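You operate a simulated robot arm through the tools that you are given. There is no shell and no other tool. Be economical: measure what you need, move in short steps, check, and stop when the job is done.

You are at the controls of a simulated robot arm. One attempt, no reset.

JOB
Draw the hanging rod out, clamp it and hang the white scarf over it.
Fine: loosen the clamp knob first, tighten it before the scarf goes on; force and drop nothing.

The check looks at the end state, three seconds after you hand in, the way a careful person would. Anything else that was tipped, shoved, dropped, spilled or broken makes it a failure.

ROBOT AND FRAMES
A 7-joint arm with a two-finger parallel gripper, fixed in place. Base frame: the origin is at the foot of the arm, x ahead of it, y to its left, z up; the work surface is at about z = 0.55. Readings come in m, rad, newtons and seconds.
With the tool pointing down near the work surface it reaches from about 0.1 to 0.52 m from the base axis. Its first joint turns from -2.007 to 2.007 rad. Payload 3.91 kg.
Tool frame: the origin (TCP) lies between the finger pads and is the grasp point; the fingertips stand 0.03 m ahead of it; z points along the fingers, y is the line along which they close. Largest opening 0.11 m; finger width 0.02, thickness 0.01; the body of the gripper, 0.048 by 0.112 m, starts 0.055 m behind the TCP.
Orientation is that of the tool frame in the base frame, as a unit quaternion [x, y, z, w]. With the fingers straight down and closing along the base's y, the tool's x points along the base's -x, its y along +y and its z along -z.

CONTROLS
- The arm moves only by the tool arm_command. Its argument "motion" is a list of rows, each an object of numbers (a shift or turn left out is 0, a gripper value left out holds the last): "x", "y", "z": the shift along the base's x, y, z in m; "ax", "ay", "az": the turn, a rotation vector about the base's x, y, z in rad; "fingers": the opening, from 0 (shut) to 1 (fully open). In form: [{"x": .., "y": .., "z": .., "ax": .., "ay": .., "az": .., "fingers": ..}, ...]. A call has 1 to 10 rows; each row shifts and turns the commanded pose from where the row before left it. A row lasts 0.2 s, in which the tool goes at most 0.05 m and 0.15 rad; a call with a longer step from one row to the next is refused whole, and so is a gripper value outside its range. A pose out of reach is approached as far as the arm can. The call stops where the force on the tool passes 50 N (or 10 N more than at its start, if that is more) or the arm is blocked; 0.2 s more then pass. The fingers move at their own pace (about 0.108 m/s each) and stop on an object; they squeeze with about 24 N. The grip force told is the motor's: it shows also when the fingers shut on nothing. Time passes only in rows, and 0.2 s behind the last, so rows that do not move let the fingers close. The reply holds the time, the measured pose of the TCP, the force on the tool along the base axes, the opening and the grip force, in the units named above and with some noise.
- Cameras (640 x 400 px; columns grow to the right, rows downward): "scene" is fixed at [0.0514, 0.4994, 1.709]; the picture's right is [-0.42, -0.91, 0.00], its down [-0.31, 0.14, -0.94] and it looks along [0.85, -0.39, -0.34] (base axes); focal length 214 px, centre (320, 200). "wrist" rides on the gripper at [-0.036, 0, -0.057] in the tool frame; the picture's right is [0.00, -1.00, 0.00], its down [0.97, 0.00, -0.24] and it looks along [0.24, 0.00, 0.97] (tool axes); focal length 218 px, centre (320, 200). There is no depth. A picture from a camera that has moved, and an enlarged one, comes with that camera's place and axes in the base frame and with its lens.
- capture(camera): a new picture of that camera. It takes no simulated time.
- lift_body(by): slides the trunk up (or, below 0, down) by that many m; the arm rides with it, the base frame stays. It gives what a move gives, with no picture.
- zoom(camera, box): a new picture of the part [left, top, right, bottom] of that camera's present view, enlarged. It takes no simulated time.
- job_done(): hands the job in; it is judged then, once.

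Work in short steps. Places have to be worked out from the pictures, the camera data and where the tool is seen: move nearer, look again, correct. Check each grasp and each placing, and mend what went wrong. You have 120 turns and 84 pictures in all, those below and enlarged ones among them. Open the gripper and draw the arm clear of the work before you hand the job in, unless the task says otherwise; then end with one line.

The tools are called after "Emit:" as a command line: name --argument value ..., lists and objects as JSON in quotes. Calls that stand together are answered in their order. arm_command: Moves the arm, as the interface text tells. Its arguments: {"type":"object","properties":{"motion":{"type":"array","items":{"type":"object","properties":{"x":{"type":"number"},"y":{"type":"number"},"z":{"type":"number"},"ax":{"type":"number"},"ay":{"type":"number"},"az":{"type":"number"},"fingers":{"type":"number"}}}}},"required":["motion"]} The other tools are called the same way: lift_body (by) slides the trunk up or down; capture (camera) takes a picture; zoom (camera, box) takes an enlarged picture of a part of a camera's view; job_done () hands the job in.

At the start:

```text
clock: 0.0
tcp_pos: [0.2821, 0.3187, 1.6387]
tool_rot: [-0.001, 1.0, 0.0, 0.0]
wrist_force: [0.3, 0.2, 0.0]
width: 0.1101
grasp_force: 0.1
trunk travel left (down, up): [-0.925, 0.065]
```

scene: 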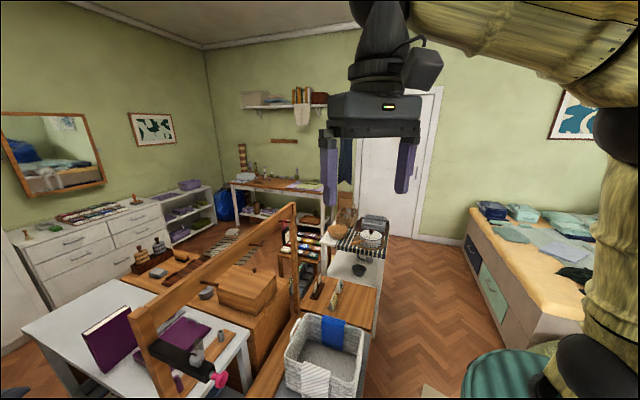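
wrist: 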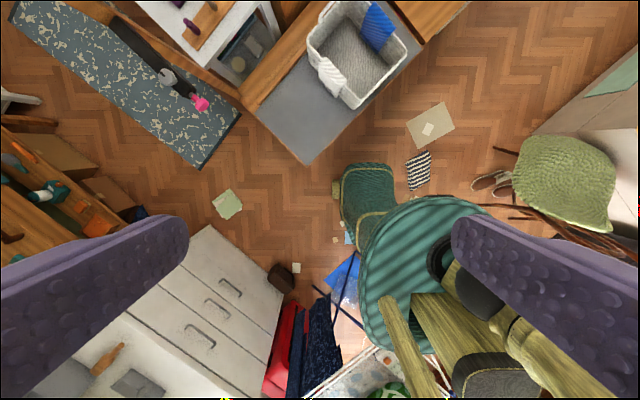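

I'll look closely at the rod/clamp area and the basket in both views.

Emit:
zoom --camera "scene" --box '[80, 280, 272, 400]'

Emit:
zoom --camera "wrist" --box '[80, 0, 272, 120]'

Emit:
zoom --camera "wrist" --box '[260, 0, 452, 120]'

```text
3.33 times, centred on (176, 340) of scene
camera zoom: at [0.0514, 0.4994, 1.709], right [-0.42, -0.91, 0.0], down [-0.31, 0.14, -0.94], along [0.85, -0.39, -0.34], focal length 715 px, centre (800, -267)
```

zoom: 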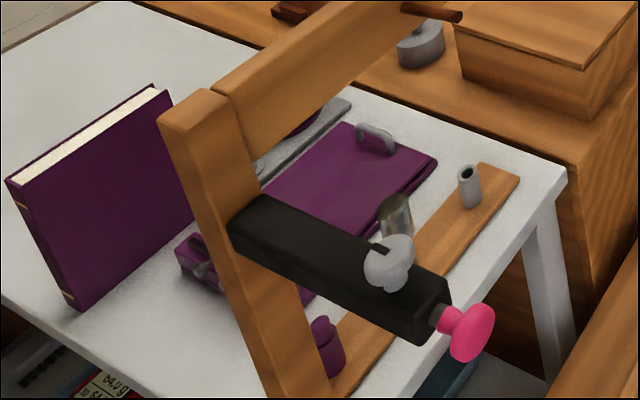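

```text
3.33 times, centred on (176, 60) of wrist
camera zoom: at [0.3169, 0.3181, 1.6956], right [0.0, -1.0, 0.0], down [-0.97, 0.0, 0.24], along [-0.24, 0.0, -0.97], focal length 728 px, centre (800, 667)
```

zoom: 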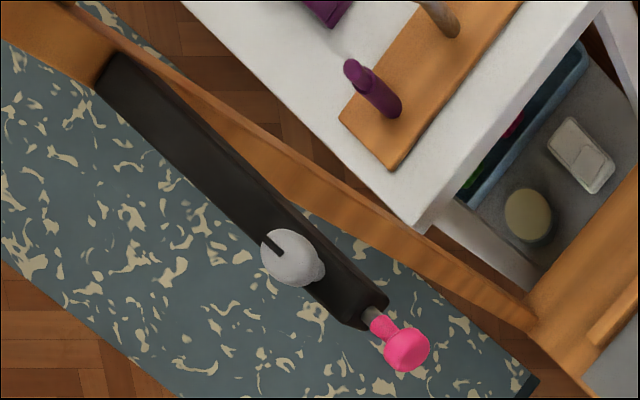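

```text
3.33 times, centred on (356, 60) of wrist
camera zoom: at [0.3169, 0.3181, 1.6956], right [0.0, -1.0, 0.0], down [-0.97, 0.0, 0.24], along [-0.24, 0.0, -0.97], focal length 728 px, centre (200, 667)
```

zoom: 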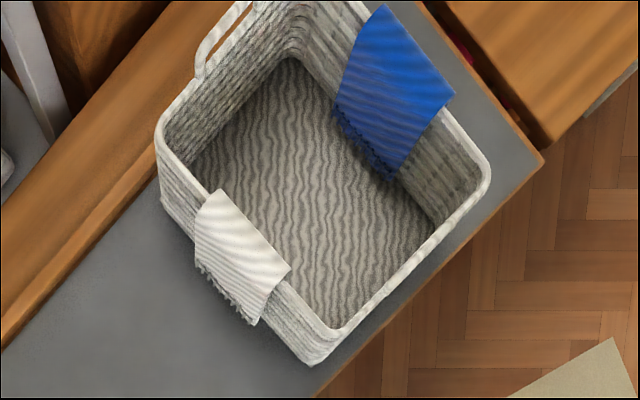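

Triangulating: pink rod end ≈ (0.402, 0.565, 1.205), grey-white clamp knob ≈ (0.443, 0.606, 1.24), rod axis pointing about (-0.7,-0.7,0). I need a closer look at the knob's shape.

Emit:
zoom --camera "scene" --box '[170, 335, 250, 385]'

Emit:
zoom --camera "wrist" --box '[145, 62, 225, 112]'

Emit:
zoom --camera "scene" --box '[272, 290, 432, 390]'

```text
8.00 times, centred on (210, 360) of scene
camera zoom: at [0.0514, 0.4994, 1.709], right [-0.42, -0.91, 0.0], down [-0.31, 0.14, -0.94], along [0.85, -0.39, -0.34], focal length 1716 px, centre (1200, -1080)
```

zoom: 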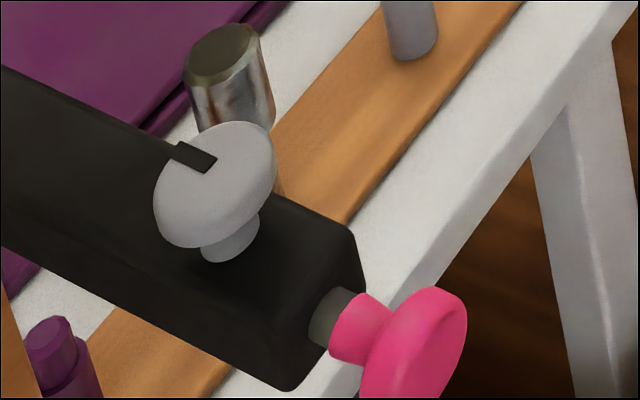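

```text
8.00 times, centred on (185, 87) of wrist
camera zoom: at [0.3169, 0.3181, 1.6956], right [0.0, -1.0, 0.0], down [-0.97, 0.0, 0.24], along [-0.24, 0.0, -0.97], focal length 1746 px, centre (1400, 1104)
```

zoom: 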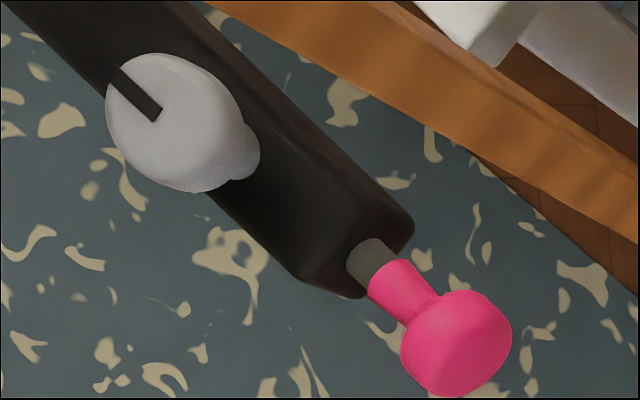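

```text
4.00 times, centred on (352, 340) of scene
camera zoom: at [0.0514, 0.4994, 1.709], right [-0.42, -0.91, 0.0], down [-0.31, 0.14, -0.94], along [0.85, -0.39, -0.34], focal length 858 px, centre (192, -360)
```

zoom: 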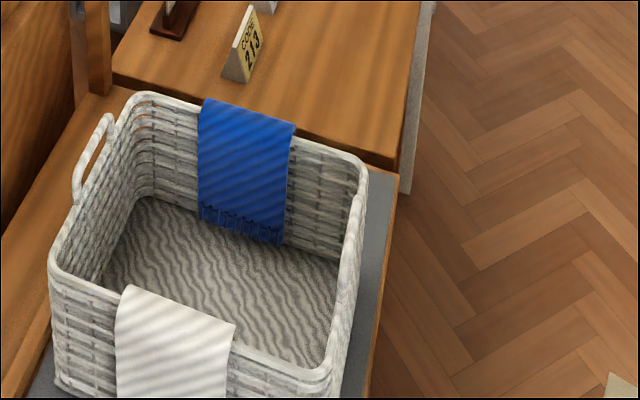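

The clamp knob is a vertical-axis mushroom disc (~0.035 m) on top of the housing, centre ≈ (0.442, 0.607, 1.242). I lower the trunk 0.25 m for reach and look.

Emit:
lift_body --by -0.25

Emit:
capture --camera "scene"

Emit:
capture --camera "wrist"

```text
clock: 2.6
tcp_pos: [0.2815, 0.319, 1.3877]
tool_rot: [-0.001, 1.0, 0.0, 0.0]
wrist_force: [-0.5, -0.7, 0.4]
width: 0.1099
grasp_force: 0.0
trunk travel left (down, up): [-0.675, 0.315]
```

```text
75 pictures are left
```

scene: 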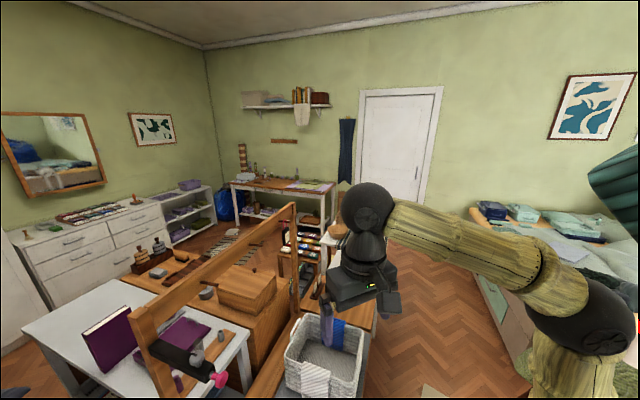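

```text
74 pictures are left
camera wrist: at [0.3168, 0.318, 1.4457], right [0.0, -1.0, 0.0], down [-0.97, 0.0, 0.24], along [-0.24, 0.0, -0.97], focal length 218 px, centre (320, 200)
```

wrist: 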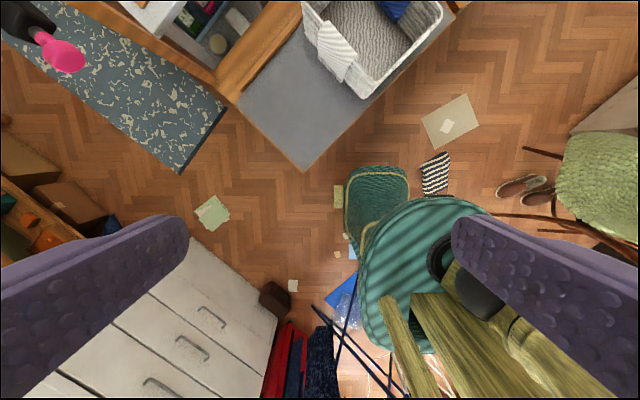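

The view is clear. I yaw the tool 45° (fingers closing across the rod axis) and begin tilting it outward, staying in place.

Emit:
arm_command --motion '[{"az": 0.131}, {"az": 0.131}, {"az": 0.131}, {"az": 0.131}, {"az": 0.131}, {"az": 0.131}, {"ax": 0.0926, "ay": -0.0926}, {"ax": 0.0926, "ay": -0.0926}, {"ax": 0.0926, "ay": -0.0926}, {"ax": 0.0926, "ay": -0.0926}]'

Emit:
capture --camera "wrist"

```text
clock: 4.8
tcp_pos: [0.2826, 0.3181, 1.3891]
tool_rot: [-0.37, 0.892, 0.099, 0.241]
wrist_force: [0.2, -0.2, -0.6]
width: 0.11
grasp_force: 0.1
trunk travel left (down, up): [-0.675, 0.315]
```

```text
73 pictures are left
camera wrist: at [0.2827, 0.3196, 1.4564], right [0.71, -0.71, 0.0], down [-0.68, -0.68, -0.28], along [0.2, 0.2, -0.96], focal length 218 px, centre (320, 200)
```

wrist: 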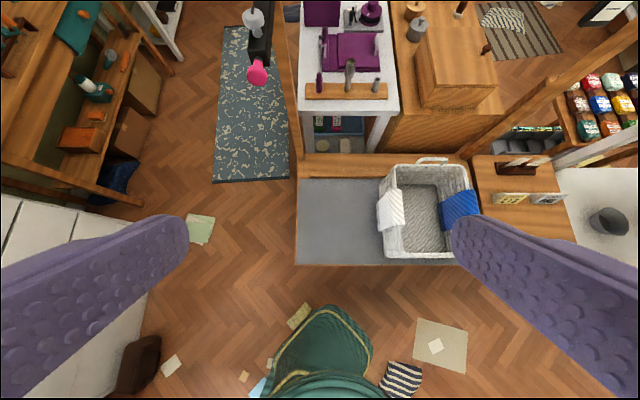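

The whole setup is aligned at 45°. With u=(0.707,0.707) outward and v=(0.707,-0.707), the knob is at u≈0.742, v≈-0.116. I finish the tilt to 45° and move to above and short of the knob.

Emit:
arm_command --motion '[{"ax": 0.0926, "ay": -0.0926}, {"ax": 0.0926, "ay": -0.0926}, {"x": -0.032, "y": 0.032}, {"x": -0.032, "y": 0.032}, {"x": 0.03, "y": 0.03}, {"x": 0.03, "y": 0.03}, {"x": 0.03, "y": 0.03}, {"x": 0.03, "y": 0.03}, {"x": 0.03, "y": 0.03}]'

Emit:
capture --camera "wrist"

Emit:
capture --camera "scene"

```text
clock: 6.8
tcp_pos: [0.3682, 0.5342, 1.385]
tool_rot: [-0.355, 0.853, 0.146, 0.354]
wrist_force: [0.4, 0.3, 0.4]
width: 0.1101
grasp_force: 0.1
trunk travel left (down, up): [-0.675, 0.315]
```

```text
72 pictures are left
camera wrist: at [0.3567, 0.5233, 1.4515], right [0.71, -0.71, 0.0], down [-0.6, -0.61, -0.52], along [0.37, 0.36, -0.86], focal length 218 px, centre (320, 200)
```

wrist: 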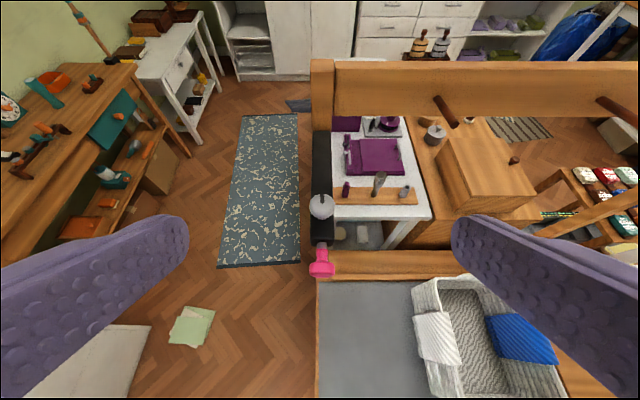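

```text
71 pictures are left
```

scene: 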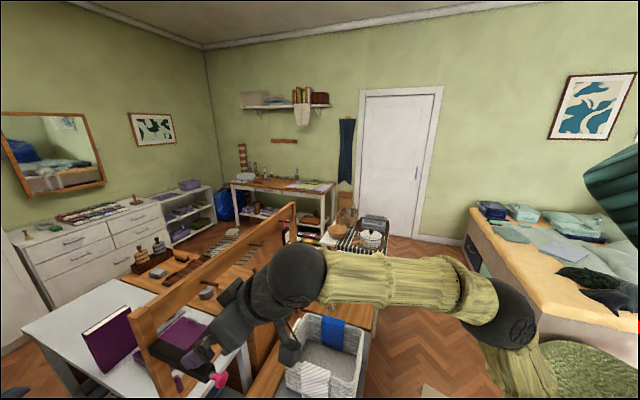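

The wrist view confirms knob at u≈0.740, v≈-0.117 (x≈0.440, y≈0.606). I pre-rotate the tool -0.6 rad so I have room for a counter-clockwise turn, then go above the knob.

Emit:
arm_command --motion '[{"az": -0.15}, {"az": -0.15}, {"az": -0.15}, {"az": -0.15}, {"x": 0.024, "y": 0.024, "z": -0.02, "fingers": 0.7}, {"x": 0.024, "y": 0.024, "z": -0.02}, {"x": 0.024, "y": 0.024, "z": -0.02}]'

Emit:
capture --camera "wrist"

```text
clock: 8.4
tcp_pos: [0.4229, 0.5799, 1.3176]
tool_rot: [-0.086, 0.92, 0.035, 0.381]
wrist_force: [0.5, 0.4, 0.8]
width: 0.0768
grasp_force: 0.0
out of reach, approached as far as the arm can: row 6, 7
trunk travel left (down, up): [-0.675, 0.315]
```

```text
70 pictures are left
camera wrist: at [0.4075, 0.5766, 1.3822], right [0.18, -0.98, 0.0], down [-0.84, -0.16, -0.52], along [0.51, 0.09, -0.86], focal length 218 px, centre (320, 200)
```

wrist: 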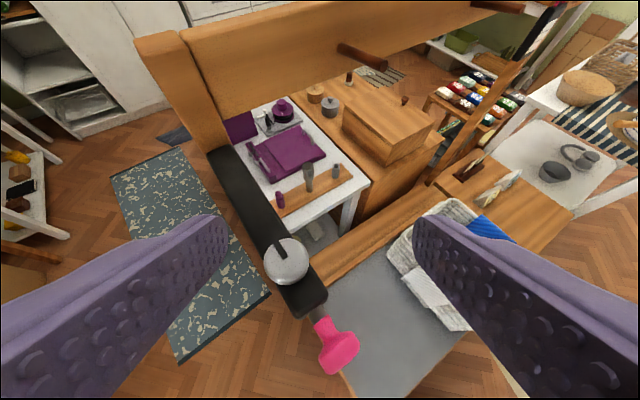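

The arm is at its reach limit at this trunk height. I back off and up, lower the trunk 0.15 more, and check reach again.

Emit:
arm_command --motion '[{"x": -0.03, "y": -0.03, "z": 0.02}, {"x": -0.03, "y": -0.03, "z": 0.02}, {"x": -0.03, "y": -0.03, "z": 0.03}, {"z": 0.04}, {"z": 0.04}]'

Emit:
lift_body --by -0.15

Emit:
capture --camera "scene"

```text
refused: row 3 steps farther than a row can; nothing moved
```

```text
clock: 10.1
tcp_pos: [0.419, 0.577, 1.1721]
tool_rot: [-0.086, 0.919, 0.038, 0.384]
wrist_force: [-7.7, -0.2, 21.8]
width: 0.0771
grasp_force: 0.0
trunk travel left (down, up): [-0.525, 0.465]
```

```text
69 pictures are left
```

scene: 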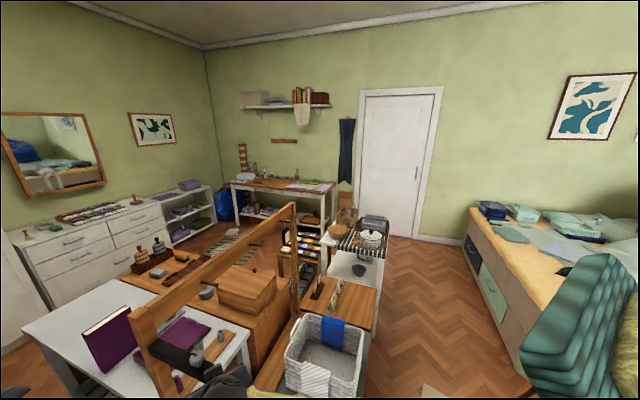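

The refused move meant the trunk lowered the gripper onto the housing area (22 N contact) — I mistakenly chained those calls. I lift straight back up at once and inspect.

Emit:
lift_body --by 0.15

```text
clock: 11.9
tcp_pos: [0.4223, 0.5792, 1.3163]
tool_rot: [-0.086, 0.919, 0.035, 0.382]
wrist_force: [0.3, -0.3, 0.2]
width: 0.0769
grasp_force: 0.0
trunk travel left (down, up): [-0.675, 0.315]
```

Emit:
capture --camera "wrist"

Emit:
zoom --camera "scene" --box '[120, 280, 280, 380]'

```text
68 pictures are left
camera wrist: at [0.4066, 0.5759, 1.3833], right [0.19, -0.98, 0.0], down [-0.84, -0.16, -0.52], along [0.51, 0.09, -0.86], focal length 218 px, centre (320, 200)
```

wrist: 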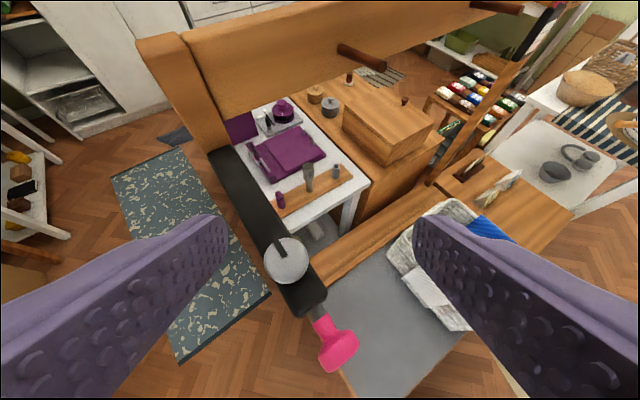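

```text
4.00 times, centred on (200, 330) of scene
camera zoom: at [0.0514, 0.4994, 1.709], right [-0.42, -0.91, 0.0], down [-0.31, 0.14, -0.94], along [0.85, -0.39, -0.34], focal length 858 px, centre (800, -320)
```

zoom: 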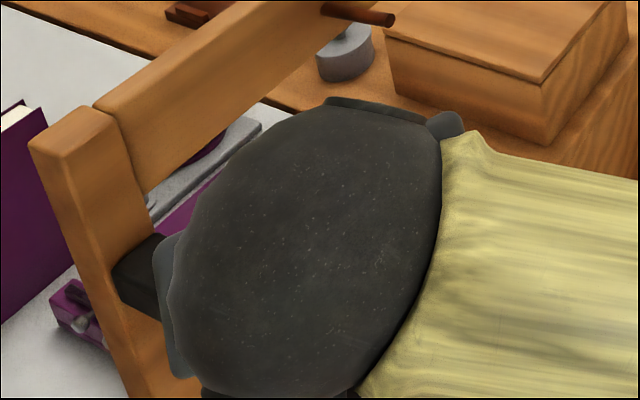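

The wrist view is identical to before: nothing was disturbed. From here on I keep dependent calls separate. Now I retract and go up.

Emit:
arm_command --motion '[{"x": -0.03, "y": -0.03, "z": 0.02}, {"x": -0.03, "y": -0.03, "z": 0.02}, {"x": -0.03, "y": -0.03, "z": 0.02}, {"z": 0.04}, {"z": 0.04}, {"z": 0.04}]'

```text
clock: 13.3
tcp_pos: [0.3222, 0.4614, 1.4782]
tool_rot: [-0.086, 0.919, 0.038, 0.383]
wrist_force: [-0.8, -2.6, 1.4]
width: 0.0771
grasp_force: 0.0
out of reach, approached as far as the arm can: row 6
trunk travel left (down, up): [-0.675, 0.315]
```

Two limit points imply a shoulder height of about 1.02 now, so raising (not lowering) the trunk gives more reach at z≈1.4. I raise the trunk 0.2 m; everything is clear above.

Emit:
lift_body --by 0.2

```text
clock: 15.4
tcp_pos: [0.3266, 0.4737, 1.6726]
tool_rot: [-0.087, 0.919, 0.036, 0.383]
wrist_force: [0.2, -0.6, -0.4]
width: 0.0771
grasp_force: 0.0
trunk travel left (down, up): [-0.875, 0.115]
```

Now I come down to about z=1.35, then out toward the knob.

Emit:
arm_command --motion '[{"z": -0.048}, {"z": -0.048}, {"z": -0.048}, {"z": -0.048}, {"z": -0.048}, {"z": -0.048}, {"z": -0.03}, {"x": 0.028, "y": 0.033}, {"x": 0.028, "y": 0.033}, {"x": 0.028, "y": 0.033}]'

```text
clock: 17.6
tcp_pos: [0.4055, 0.6329, 1.4371]
tool_rot: [-0.086, 0.92, 0.035, 0.382]
wrist_force: [0.3, 0.2, 0.6]
width: 0.0771
grasp_force: 0.0
out of reach, approached as far as the arm can: row 1, 2, 3, 4, 5, 6, 7, 8, 9, 10
trunk travel left (down, up): [-0.875, 0.115]
```

The reach reports don't fit; I look at the arm configuration.

Emit:
capture --camera "scene"

Emit:
capture --camera "wrist"

```text
66 pictures are left
```

scene: 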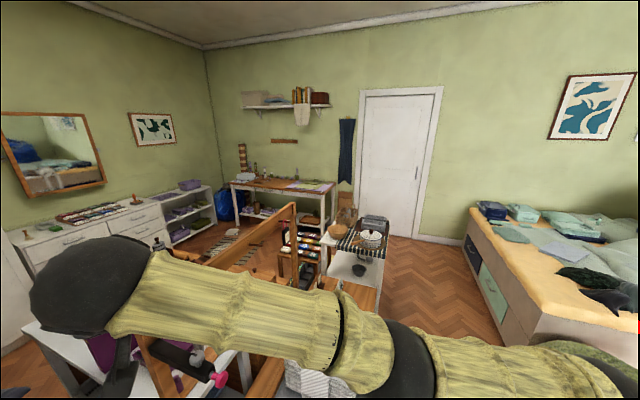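

```text
65 pictures are left
camera wrist: at [0.3907, 0.6294, 1.5027], right [0.19, -0.98, 0.0], down [-0.84, -0.16, -0.52], along [0.51, 0.09, -0.86], focal length 218 px, centre (320, 200)
```

wrist: 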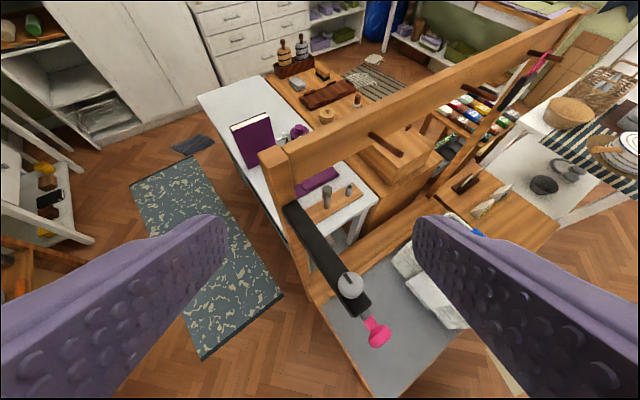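

I send a brief hold to see where the arm converges.

Emit:
arm_command --motion '[{}, {}]'

```text
clock: 18.2
tcp_pos: [0.4046, 0.632, 1.4352]
tool_rot: [-0.086, 0.92, 0.034, 0.381]
wrist_force: [-1.2, 0.0, 0.2]
width: 0.077
grasp_force: 0.0
trunk travel left (down, up): [-0.875, 0.115]
```

Not flagged now. I try small moves toward above the knob (0.44, 0.606): inward in y, and down.

Emit:
arm_command --motion '[{"z": -0.03}, {"y": -0.026, "z": -0.02}, {"x": 0.02, "z": -0.02}]'

```text
clock: 19.1
tcp_pos: [0.4383, 0.6439, 1.3827]
tool_rot: [-0.087, 0.92, 0.034, 0.381]
wrist_force: [0.3, 0.3, 0.2]
width: 0.0769
grasp_force: 0.0
out of reach, approached as far as the arm can: row 1, 2
trunk travel left (down, up): [-0.875, 0.115]
```

Emit:
arm_command --motion '[{"y": -0.02}, {"y": -0.018}, {"z": -0.03}]'

```text
clock: 19.9
tcp_pos: [0.4521, 0.6429, 1.3672]
tool_rot: [-0.086, 0.92, 0.033, 0.381]
wrist_force: [0.7, 0.5, -0.8]
width: 0.0772
grasp_force: 0.1
out of reach, approached as far as the arm can: row 1, 2, 3
trunk travel left (down, up): [-0.875, 0.115]
```

The arm behaves as if folded against an inner limit here. I lower the trunk just 0.06 (TCP stays >1.30, clear of the knob top at 1.25).

Emit:
lift_body --by -0.06

```text
clock: 20.9
tcp_pos: [0.452, 0.643, 1.3105]
tool_rot: [-0.086, 0.92, 0.035, 0.381]
wrist_force: [0.8, -0.2, 0.2]
width: 0.077
grasp_force: 0.0
trunk travel left (down, up): [-0.815, 0.175]
```

Emit:
arm_command --motion '[{"z": 0.02}, {"az": 0.15}, {"az": 0.15}, {"az": 0.15}, {"az": 0.15}, {"x": -0.006, "y": -0.018}, {"x": -0.006, "y": -0.018}]'

Emit:
capture --camera "wrist"

```text
clock: 22.4
tcp_pos: [0.4696, 0.6743, 1.3514]
tool_rot: [-0.355, 0.853, 0.146, 0.353]
wrist_force: [-0.5, 0.1, -0.6]
width: 0.0768
grasp_force: 0.0
out of reach, approached as far as the arm can: row 1, 2, 3, 4, 5, 6, 7
trunk travel left (down, up): [-0.815, 0.175]
```

```text
64 pictures are left
camera wrist: at [0.4592, 0.6626, 1.4169], right [0.71, -0.71, 0.0], down [-0.6, -0.61, -0.52], along [0.37, 0.36, -0.86], focal length 218 px, centre (320, 200)
```

wrist: 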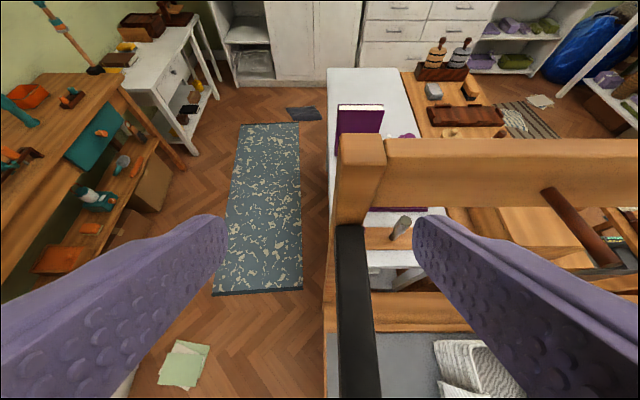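

I check the arm's posture in this state.

Emit:
capture --camera "scene"

```text
63 pictures are left
```

scene: 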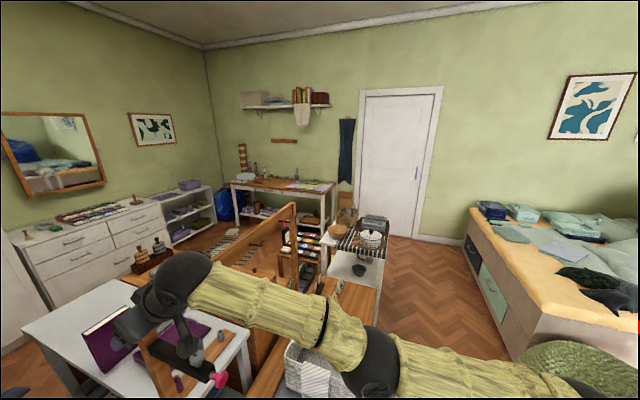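

The arm is stretched straight (shoulder ≈ z 1.16, wrist on the outer sphere ~0.76 m) and is sliding along that singularity. I command a long, purely inward horizontal retreat to make the elbow bend.

Emit:
arm_command --motion '[{"x": -0.027, "y": -0.037}, {"x": -0.027, "y": -0.037}, {"x": -0.027, "y": -0.037}, {"x": -0.027, "y": -0.037}, {"x": -0.027, "y": -0.037}, {"x": -0.027, "y": -0.037}]'

```text
clock: 23.9
tcp_pos: [0.4089, 0.6478, 1.4514]
tool_rot: [-0.354, 0.854, 0.145, 0.353]
wrist_force: [-0.6, -0.2, -0.5]
width: 0.0767
grasp_force: 0.1
out of reach, approached as far as the arm can: row 1, 2, 3, 4, 5, 6
trunk travel left (down, up): [-0.815, 0.175]
```

The arm slides to the nearest point on its outer sphere, so the solver is stuck in the straight-arm singularity. I try small chord steps (mostly downward, slightly inside the sphere) so the elbow folds.

Emit:
arm_command --motion '[{"x": 0.003, "y": 0.004, "z": -0.012}, {"x": 0.003, "y": 0.004, "z": -0.012}, {"x": 0.003, "y": 0.004, "z": -0.012}]'

```text
clock: 24.6
tcp_pos: [0.4194, 0.6637, 1.4185]
tool_rot: [-0.354, 0.854, 0.144, 0.353]
wrist_force: [-0.3, 0.1, -0.1]
width: 0.077
grasp_force: 0.0
out of reach, approached as far as the arm can: row 2
trunk travel left (down, up): [-0.815, 0.175]
```

Emit:
arm_command --motion '[{"ax": 0.1, "ay": -0.1}, {"ax": 0.1, "ay": -0.1}, {"ax": 0.1, "ay": -0.1}]'

```text
clock: 25.4
tcp_pos: [0.4448, 0.7218, 1.4518]
tool_rot: [-0.314, 0.76, 0.216, 0.526]
wrist_force: [0.1, 0.0, -0.2]
width: 0.077
grasp_force: 0.0
out of reach, approached as far as the arm can: row 1, 2, 3
trunk travel left (down, up): [-0.815, 0.175]
```

Still on the sphere. Going down folds this elbow-up arm, going up unfolds it; so I swing high and inward first (free space), restoring the 45° tilt, and then make a long tangential swing down.

Emit:
arm_command --motion '[{"ax": -0.1, "ay": 0.1, "z": 0.03}, {"ax": -0.1, "ay": 0.1, "z": 0.03}, {"ax": -0.1, "ay": 0.1, "z": 0.03}, {"x": -0.017, "y": -0.028, "z": 0.035}, {"x": -0.017, "y": -0.028, "z": 0.035}, {"x": -0.017, "y": -0.028, "z": 0.035}, {"x": -0.017, "y": -0.028, "z": 0.035}, {"x": -0.017, "y": -0.028, "z": 0.03}, {"x": -0.017, "y": -0.028, "z": 0.03}, {"x": -0.017, "y": -0.028, "z": 0.03}]'

```text
clock: 27.6
tcp_pos: [0.2912, 0.4144, 1.7008]
tool_rot: [-0.354, 0.853, 0.146, 0.354]
wrist_force: [-0.2, -0.7, 0.3]
width: 0.0769
grasp_force: 0.0
out of reach, approached as far as the arm can: row 1, 2, 3, 10
trunk travel left (down, up): [-0.815, 0.175]
```

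Now a long straight-down command at this inner radius (r≈0.5, free of the frame, which starts at r≈0.66).

Emit:
arm_command --motion '[{"z": -0.025}, {"z": -0.03}, {"z": -0.03}, {"z": -0.03}, {"z": -0.03}, {"z": -0.03}]'

```text
clock: 29.1
tcp_pos: [0.2911, 0.4185, 1.5242]
tool_rot: [-0.354, 0.853, 0.146, 0.354]
wrist_force: [0.2, -0.1, 0.5]
width: 0.0769
grasp_force: 0.1
trunk travel left (down, up): [-0.815, 0.175]
```

Free again. I continue down to z≈1.36, then pre-rotate -0.6 rad.

Emit:
arm_command --motion '[{"z": -0.04}, {"z": -0.04}, {"z": -0.04}, {"z": -0.04}, {"az": -0.15}, {"az": -0.15}, {"az": -0.15}, {"az": -0.15}]'

```text
clock: 30.9
tcp_pos: [0.2915, 0.4183, 1.3649]
tool_rot: [-0.086, 0.92, 0.035, 0.381]
wrist_force: [0.0, -0.7, -0.1]
width: 0.0769
grasp_force: 0.1
trunk travel left (down, up): [-0.815, 0.175]
```

Good. Now out to above the knob: dx=+0.149, dy=+0.188, at z≈1.33.

Emit:
arm_command --motion '[{"x": 0.025, "y": 0.0315, "z": -0.005}, {"x": 0.025, "y": 0.0315, "z": -0.005}, {"x": 0.025, "y": 0.0315, "z": -0.005}, {"x": 0.025, "y": 0.0315, "z": -0.005}, {"x": 0.025, "y": 0.0315, "z": -0.005}, {"x": 0.024, "y": 0.031, "z": -0.005}]'

Emit:
capture --camera "wrist"

```text
clock: 32.2
tcp_pos: [0.4419, 0.6099, 1.3304]
tool_rot: [-0.087, 0.92, 0.032, 0.381]
wrist_force: [-0.4, 0.4, 1.5]
width: 0.0769
grasp_force: 0.0
trunk travel left (down, up): [-0.815, 0.175]
```

```text
62 pictures are left
camera wrist: at [0.4269, 0.6069, 1.3966], right [0.19, -0.98, 0.0], down [-0.84, -0.16, -0.52], along [0.51, 0.09, -0.86], focal length 218 px, centre (320, 200)
```

wrist: 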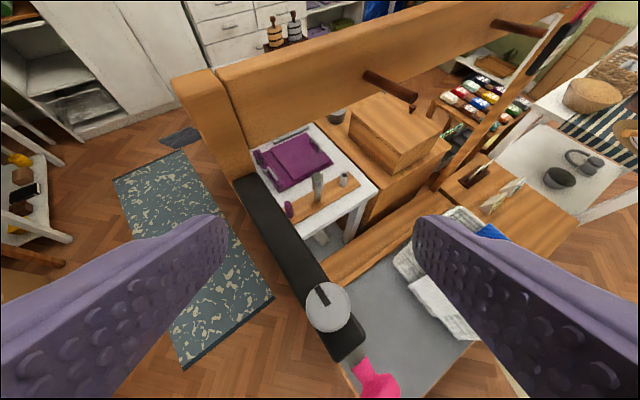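

Knob seen at ≈(0.441, 0.604). I plan to grip with the pads a little back (TCP ≈ (0.432, 0.602, 1.25)) so tips stay above the housing top; first descend to 1.28.

Emit:
arm_command --motion '[{"x": -0.005, "y": -0.004, "z": -0.02}, {"x": -0.005, "y": -0.004, "z": -0.02}, {"z": -0.01}]'

Emit:
capture --camera "wrist"

```text
clock: 33.0
tcp_pos: [0.4301, 0.5983, 1.2824]
tool_rot: [-0.086, 0.92, 0.035, 0.382]
wrist_force: [-0.2, 0.2, 0.0]
width: 0.0771
grasp_force: 0.1
trunk travel left (down, up): [-0.815, 0.175]
```

```text
61 pictures are left
camera wrist: at [0.4151, 0.5956, 1.3489], right [0.18, -0.98, 0.0], down [-0.84, -0.16, -0.52], along [0.51, 0.09, -0.86], focal length 218 px, centre (320, 200)
```

wrist: 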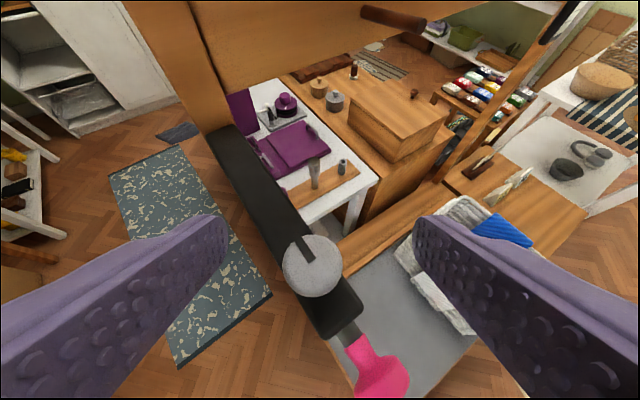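

Knob at (0.442, 0.603). I descend to z≈1.25 with y +0.003, then close gently.

Emit:
arm_command --motion '[{"x": 0.001, "y": 0.003, "z": -0.016}, {"z": -0.016}]'

Emit:
capture --camera "wrist"

```text
clock: 33.6
tcp_pos: [0.4321, 0.6016, 1.2524]
tool_rot: [-0.087, 0.92, 0.035, 0.381]
wrist_force: [-0.6, -0.6, -0.2]
width: 0.0769
grasp_force: 0.1
trunk travel left (down, up): [-0.815, 0.175]
```

```text
60 pictures are left
camera wrist: at [0.4159, 0.5983, 1.3182], right [0.19, -0.98, 0.0], down [-0.84, -0.16, -0.52], along [0.51, 0.09, -0.86], focal length 218 px, centre (320, 200)
```

wrist: 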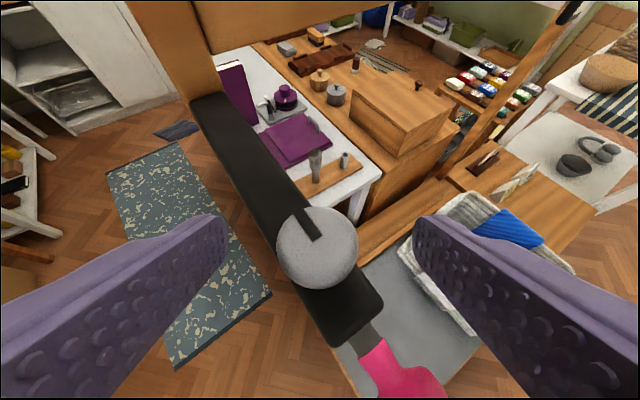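

The disc is centred between the pads (radius ≈0.015, tips reach just past it). Close the fingers.

Emit:
arm_command --motion '[{"fingers": 0.4}, {"fingers": 0.2}, {"fingers": 0.2}]'

Emit:
capture --camera "wrist"

```text
clock: 34.5
tcp_pos: [0.4301, 0.6031, 1.2523]
tool_rot: [-0.086, 0.919, 0.035, 0.382]
wrist_force: [0.4, 4.2, 3.6]
width: 0.0276
grasp_force: 45.4
trunk travel left (down, up): [-0.815, 0.175]
```

```text
59 pictures are left
camera wrist: at [0.4156, 0.599, 1.3184], right [0.19, -0.98, 0.0], down [-0.84, -0.16, -0.52], along [0.51, 0.1, -0.86], focal length 218 px, centre (320, 200)
```

wrist: 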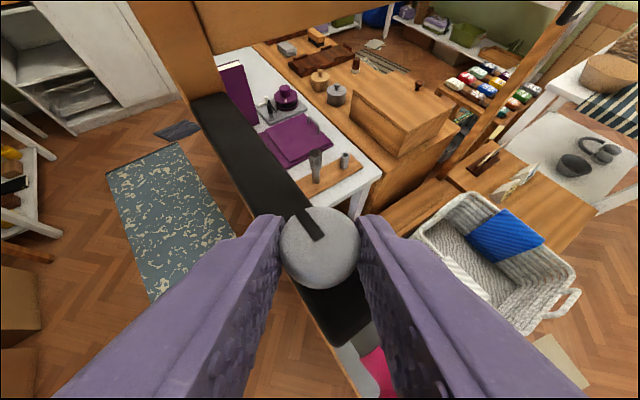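

Gripped (width 0.028 on the disc). Now I turn counter-clockwise in small steps, keeping the TCP circling the knob's axis.

Emit:
arm_command --motion '[{"az": 0.1, "x": 0.0002, "y": -0.0011}, {"az": 0.1, "x": 0.0003, "y": -0.0011}, {"az": 0.1, "x": 0.0004, "y": -0.001}]'

Emit:
capture --camera "wrist"

```text
clock: 35.2
tcp_pos: [0.4309, 0.5989, 1.2529]
tool_rot: [-0.224, 0.896, 0.092, 0.371]
wrist_force: [1.9, 11.0, 8.5]
width: 0.0278
grasp_force: 45.1
trunk travel left (down, up): [-0.815, 0.175]
```

```text
58 pictures are left
camera wrist: at [0.4181, 0.5916, 1.3184], right [0.47, -0.88, 0.0], down [-0.76, -0.4, -0.52], along [0.46, 0.24, -0.86], focal length 218 px, centre (320, 200)
```

wrist: 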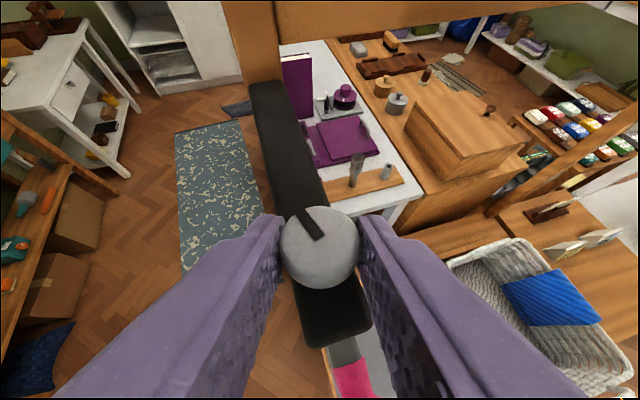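

The mark turns with the gripper, so the knob is loosening. Slight side load in y; I ease it by +0.002 and continue.

Emit:
arm_command --motion '[{"az": 0.1, "x": 0.0006, "y": 0.0005, "z": 0.0007}, {"az": 0.1, "x": 0.0007, "y": -0.0009, "z": 0.0005}, {"az": 0.1, "x": 0.0008, "y": -0.0009}, {"az": 0.1, "x": 0.0009, "y": -0.0008}]'

```text
clock: 36.2
tcp_pos: [0.4347, 0.5958, 1.252]
tool_rot: [-0.397, 0.835, 0.163, 0.344]
wrist_force: [0.7, 2.9, 0.4]
width: 0.0276
grasp_force: 44.5
trunk travel left (down, up): [-0.815, 0.175]
```

Emit:
arm_command --motion '[{"az": 0.1, "x": 0.0009, "y": -0.0007}, {"az": 0.1, "x": 0.001, "y": -0.0006}, {"az": 0.1, "x": 0.001, "y": -0.0005}, {"az": 0.1, "x": 0.001, "y": -0.0004}, {"az": 0.1, "x": 0.001, "y": -0.0003}]'

Emit:
capture --camera "wrist"

```text
clock: 37.5
tcp_pos: [0.4401, 0.5928, 1.2532]
tool_rot: [-0.591, 0.711, 0.244, 0.293]
wrist_force: [0.6, 1.3, -5.4]
width: 0.0274
grasp_force: 45.3
trunk travel left (down, up): [-0.815, 0.175]
```

```text
57 pictures are left
camera wrist: at [0.4364, 0.5783, 1.3189], right [0.98, -0.18, 0.0], down [-0.16, -0.84, -0.52], along [0.09, 0.51, -0.86], focal length 218 px, centre (320, 200)
```

wrist: 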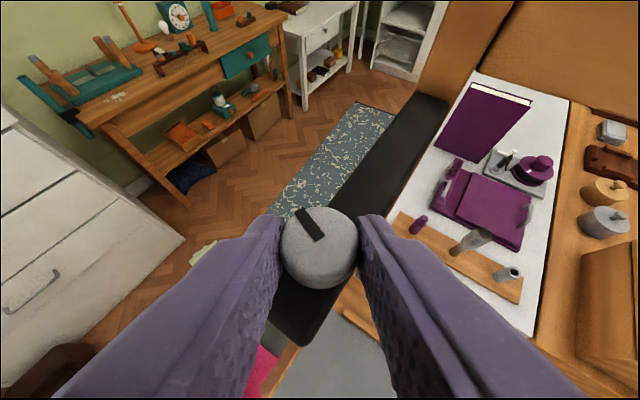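

Turned ≈1.2 rad with little load. I go another 0.4 rad to be sure it's well loosened (past a quarter turn).

Emit:
arm_command --motion '[{"az": 0.1, "x": 0.0011, "y": -0.0001}, {"az": 0.1, "x": 0.0011, "y": 0}, {"az": 0.1, "x": 0.0011, "y": 0.0001}, {"az": 0.1, "x": 0.0011, "y": 0.0002}]'

```text
clock: 38.5
tcp_pos: [0.4441, 0.5937, 1.2527]
tool_rot: [0.72, -0.579, -0.297, -0.24]
wrist_force: [-1.0, -0.1, -6.5]
width: 0.0278
grasp_force: 45.4
trunk travel left (down, up): [-0.815, 0.175]
```

1.6 rad turned, low forces. I release and rise straight up.

Emit:
arm_command --motion '[{"fingers": 0.4}, {"fingers": 0.5}, {"fingers": 0.6}, {"z": 0.03}, {"z": 0.04}, {"z": 0.02}]'

Emit:
capture --camera "wrist"

```text
clock: 39.9
tcp_pos: [0.4453, 0.5931, 1.345]
tool_rot: [0.72, -0.579, -0.298, -0.24]
wrist_force: [-1.0, 0.0, 0.3]
width: 0.0659
grasp_force: 0.1
trunk travel left (down, up): [-0.815, 0.175]
```

```text
56 pictures are left
camera wrist: at [0.4467, 0.5777, 1.411], right [0.98, 0.21, 0.0], down [0.18, -0.84, -0.52], along [-0.11, 0.51, -0.86], focal length 218 px, centre (320, 200)
```

wrist: 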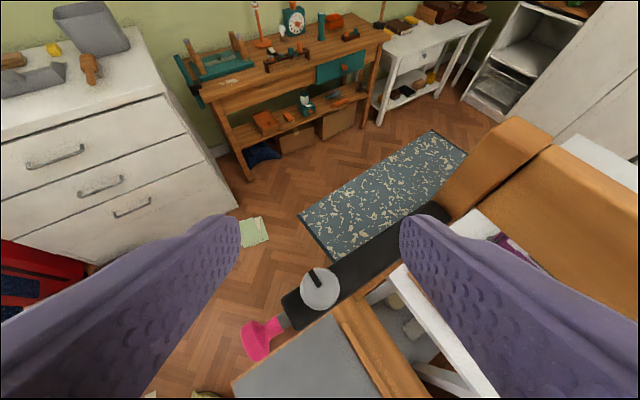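

The mark now points well away from its original direction. Next I rotate back so fingers close across the rod axis and go above the pink rod end.

Emit:
arm_command --motion '[{"x": -0.02, "y": -0.015, "az": -0.14}, {"x": -0.02, "y": -0.015, "az": -0.14}, {"x": -0.015, "y": -0.01, "az": -0.14}, {"az": -0.14}, {"az": -0.14}, {"az": -0.14}, {"az": -0.155}]'

```text
refused: row 7 steps farther than a row can; nothing moved
```

Emit:
arm_command --motion '[{"x": -0.02, "y": -0.015, "az": -0.145}, {"x": -0.02, "y": -0.015, "az": -0.145}, {"x": -0.015, "y": -0.01, "az": -0.145}, {"az": -0.145}, {"az": -0.145}, {"az": -0.145}, {"az": -0.13}]'

Emit:
capture --camera "wrist"

```text
clock: 41.5
tcp_pos: [0.3874, 0.5557, 1.343]
tool_rot: [-0.355, 0.853, 0.145, 0.354]
wrist_force: [-0.2, 0.5, 0.7]
width: 0.0661
grasp_force: 0.1
trunk travel left (down, up): [-0.815, 0.175]
```

```text
55 pictures are left
camera wrist: at [0.3771, 0.5442, 1.4089], right [0.71, -0.71, 0.0], down [-0.6, -0.61, -0.52], along [0.37, 0.36, -0.86], focal length 218 px, centre (320, 200)
```

wrist: 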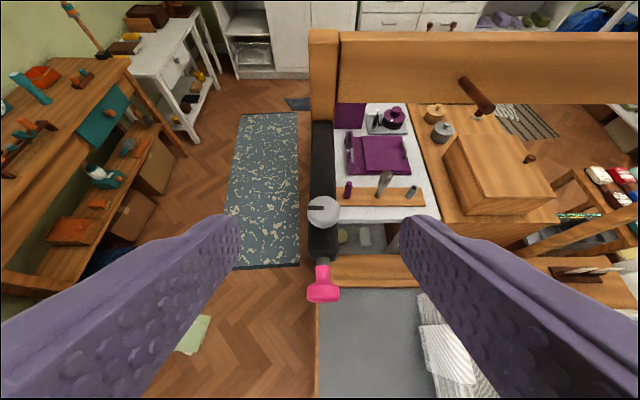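

Mark turned 90°. Rod head at u≈0.682, v≈-0.1155, z≈1.205. I descend toward it in stages.

Emit:
arm_command --motion '[{"x": 0.006, "y": 0.004, "z": -0.035}, {"x": 0.006, "y": 0.003, "z": -0.035}, {"z": -0.03}]'

Emit:
capture --camera "wrist"

```text
clock: 42.2
tcp_pos: [0.3966, 0.563, 1.2435]
tool_rot: [-0.354, 0.853, 0.145, 0.355]
wrist_force: [-0.8, -0.4, 0.3]
width: 0.0662
grasp_force: 0.1
trunk travel left (down, up): [-0.815, 0.175]
```

```text
54 pictures are left
camera wrist: at [0.3859, 0.552, 1.3102], right [0.71, -0.71, 0.0], down [-0.6, -0.61, -0.52], along [0.37, 0.36, -0.86], focal length 218 px, centre (320, 200)
```

wrist: 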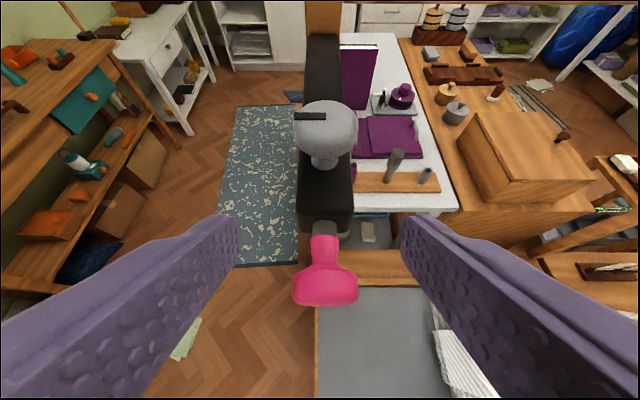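

Well aligned; small lateral correction, descend to z≈1.207, then close.

Emit:
arm_command --motion '[{"x": 0.003, "y": -0.001, "z": -0.019}, {"x": 0.001, "y": 0.0, "z": -0.019}, {"fingers": 0.4}, {"fingers": 0.2}, {"fingers": 0.2}]'

Emit:
capture --camera "wrist"

```text
clock: 43.5
tcp_pos: [0.401, 0.5632, 1.2047]
tool_rot: [-0.356, 0.852, 0.147, 0.354]
wrist_force: [-9.6, 9.8, -0.3]
width: 0.0268
grasp_force: 45.0
trunk travel left (down, up): [-0.815, 0.175]
```

```text
53 pictures are left
camera wrist: at [0.3894, 0.5521, 1.2706], right [0.71, -0.7, 0.0], down [-0.6, -0.61, -0.52], along [0.37, 0.37, -0.86], focal length 218 px, centre (320, 200)
```

wrist: 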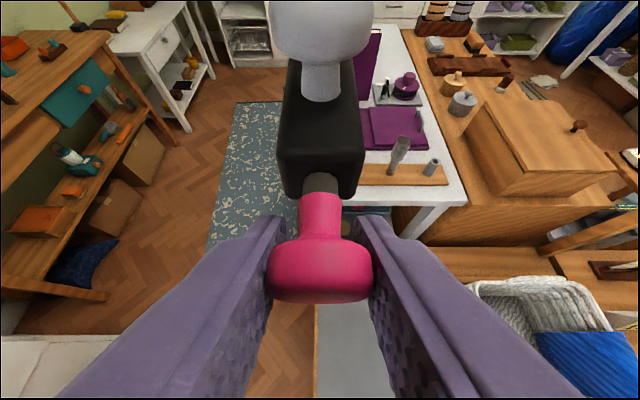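

Gripped (0.027). There's a sideways load toward -v, so I ease 1.5 mm that way, then draw out 3 cm along -u.

Emit:
arm_command --motion '[{"x": -0.0015, "y": 0.0015}, {"x": -0.005, "y": -0.005}, {"x": -0.007, "y": -0.007}, {"x": -0.007, "y": -0.007}]'

Emit:
capture --camera "wrist"

```text
clock: 44.5
tcp_pos: [0.3819, 0.5427, 1.2044]
tool_rot: [-0.355, 0.853, 0.146, 0.353]
wrist_force: [-14.5, 14.6, -1.1]
width: 0.0269
grasp_force: 45.0
trunk travel left (down, up): [-0.815, 0.175]
```

```text
52 pictures are left
camera wrist: at [0.3704, 0.5331, 1.2706], right [0.71, -0.7, 0.0], down [-0.6, -0.61, -0.52], along [0.37, 0.36, -0.86], focal length 218 px, centre (320, 200)
```

wrist: 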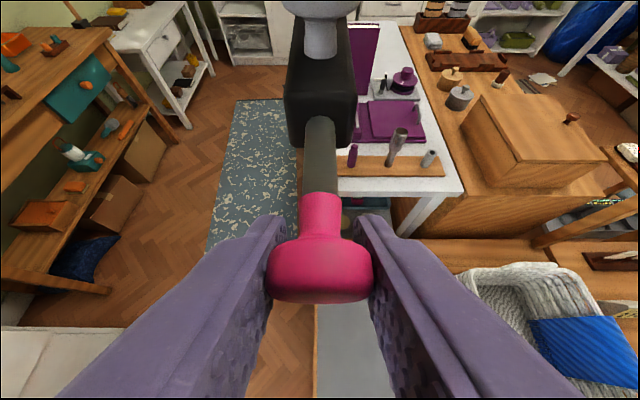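

The rod is sliding out. I ease the remaining side load by shifting 3 mm toward -v and read the force.

Emit:
arm_command --motion '[{"x": -0.002, "y": 0.002}]'

```text
clock: 44.9
tcp_pos: [0.3821, 0.5442, 1.2042]
tool_rot: [-0.352, 0.854, 0.144, 0.356]
wrist_force: [-10.5, 11.4, -6.0]
width: 0.0269
grasp_force: 45.3
trunk travel left (down, up): [-0.815, 0.175]
```

Emit:
arm_command --motion '[{"x": -0.003, "y": 0.003}, {"x": -0.009, "y": -0.005}, {"x": -0.009, "y": -0.006}, {"x": -0.008, "y": -0.007}]'

Emit:
capture --camera "wrist"

```text
clock: 45.9
tcp_pos: [0.36, 0.5221, 1.2054]
tool_rot: [-0.35, 0.856, 0.144, 0.353]
wrist_force: [22.6, -23.2, -3.5]
width: 0.0269
grasp_force: 45.0
trunk travel left (down, up): [-0.815, 0.175]
```

```text
51 pictures are left
camera wrist: at [0.3483, 0.5113, 1.2708], right [0.7, -0.71, 0.0], down [-0.61, -0.6, -0.51], along [0.37, 0.36, -0.86], focal length 218 px, centre (320, 200)
```

wrist: 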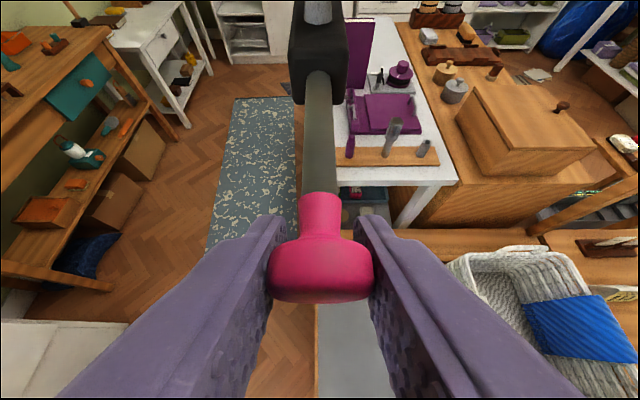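

Overshot the ease; I go back +6 mm-equivalent of command in v (about 5 N/mm) and keep pulling purely along -u.

Emit:
arm_command --motion '[{"x": 0.0045, "y": -0.0045}, {"x": -0.007, "y": -0.007}, {"x": -0.007, "y": -0.007}]'

```text
clock: 46.6
tcp_pos: [0.3452, 0.5093, 1.2047]
tool_rot: [-0.353, 0.854, 0.147, 0.354]
wrist_force: [14.4, -15.0, -5.6]
width: 0.0266
grasp_force: 45.3
trunk travel left (down, up): [-0.815, 0.175]
```

Emit:
arm_command --motion '[{"x": 0.0028, "y": -0.0028}, {"x": -0.007, "y": -0.007}, {"x": -0.007, "y": -0.007}]'

Emit:
capture --camera "wrist"

Emit:
capture --camera "scene"

```text
clock: 47.5
tcp_pos: [0.3313, 0.4956, 1.205]
tool_rot: [-0.356, 0.853, 0.146, 0.352]
wrist_force: [1.9, -2.4, -13.3]
width: 0.0265
grasp_force: 44.9
trunk travel left (down, up): [-0.815, 0.175]
```

```text
50 pictures are left
camera wrist: at [0.3211, 0.4839, 1.2708], right [0.71, -0.7, 0.0], down [-0.6, -0.61, -0.52], along [0.36, 0.36, -0.86], focal length 218 px, centre (320, 200)
```

wrist: 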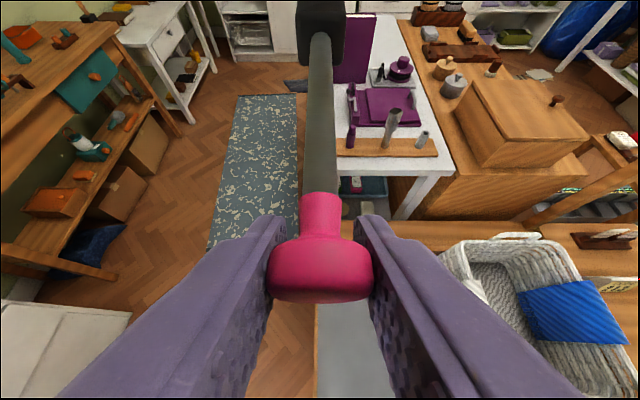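

```text
49 pictures are left
```

scene: 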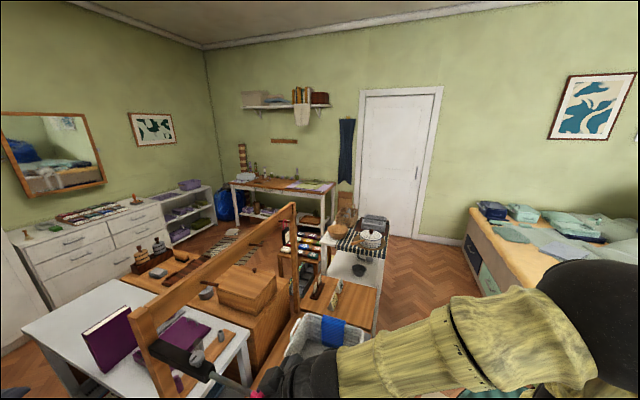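

About 10 cm drawn, no stop yet, lateral force gone. I ease z by 2 mm and continue 3 cm.

Emit:
arm_command --motion '[{"x": -0.006, "y": -0.006, "z": -0.002}, {"x": -0.007, "y": -0.007}, {"x": -0.007, "y": -0.007}]'

```text
clock: 48.2
tcp_pos: [0.3127, 0.4743, 1.2048]
tool_rot: [-0.354, 0.852, 0.147, 0.356]
wrist_force: [-1.3, -0.2, 2.1]
width: 0.0266
grasp_force: 45.1
trunk travel left (down, up): [-0.815, 0.175]
```

12.7 cm drawn with hardly any force. I continue gently, watching for an end stop.

Emit:
arm_command --motion '[{"x": -0.004, "y": -0.004}, {"x": -0.004, "y": -0.004}, {"x": -0.004, "y": -0.004}]'

Emit:
capture --camera "wrist"

```text
clock: 49.0
tcp_pos: [0.3017, 0.4639, 1.2053]
tool_rot: [-0.354, 0.852, 0.148, 0.356]
wrist_force: [5.1, 12.2, 14.2]
width: 0.0267
grasp_force: 44.6
trunk travel left (down, up): [-0.815, 0.175]
```

```text
48 pictures are left
camera wrist: at [0.29, 0.4526, 1.2707], right [0.71, -0.71, 0.0], down [-0.6, -0.6, -0.52], along [0.37, 0.37, -0.85], focal length 218 px, centre (320, 200)
```

wrist: 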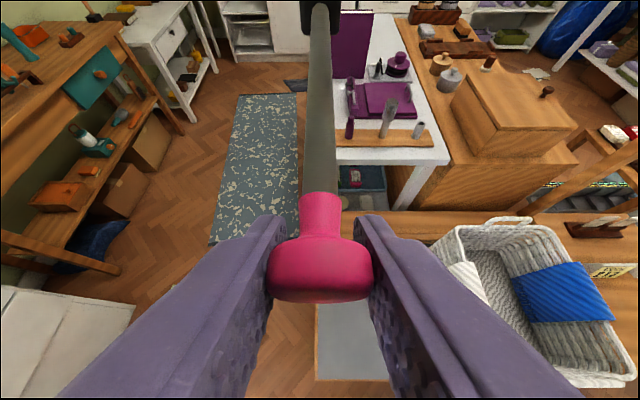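

Force along the pull has started to rise (≈12 N) at 14 cm: possibly the stop. One small probe of 3 mm.

Emit:
arm_command --motion '[{"x": -0.002, "y": -0.002}]'

```text
clock: 49.5
tcp_pos: [0.3013, 0.4641, 1.2043]
tool_rot: [-0.353, 0.852, 0.148, 0.356]
wrist_force: [14.5, 22.7, 20.8]
width: 0.0267
grasp_force: 44.5
trunk travel left (down, up): [-0.815, 0.175]
```

No movement and force up to 26 N: that's the end stop. I relax the pull, then open the fingers and check the rod stays.

Emit:
arm_command --motion '[{"x": 0.004, "y": 0.005, "z": 0.003}, {}]'

```text
clock: 50.0
tcp_pos: [0.3026, 0.465, 1.2046]
tool_rot: [-0.355, 0.854, 0.143, 0.353]
wrist_force: [-2.4, 2.6, 2.7]
width: 0.0268
grasp_force: 44.0
trunk travel left (down, up): [-0.815, 0.175]
```

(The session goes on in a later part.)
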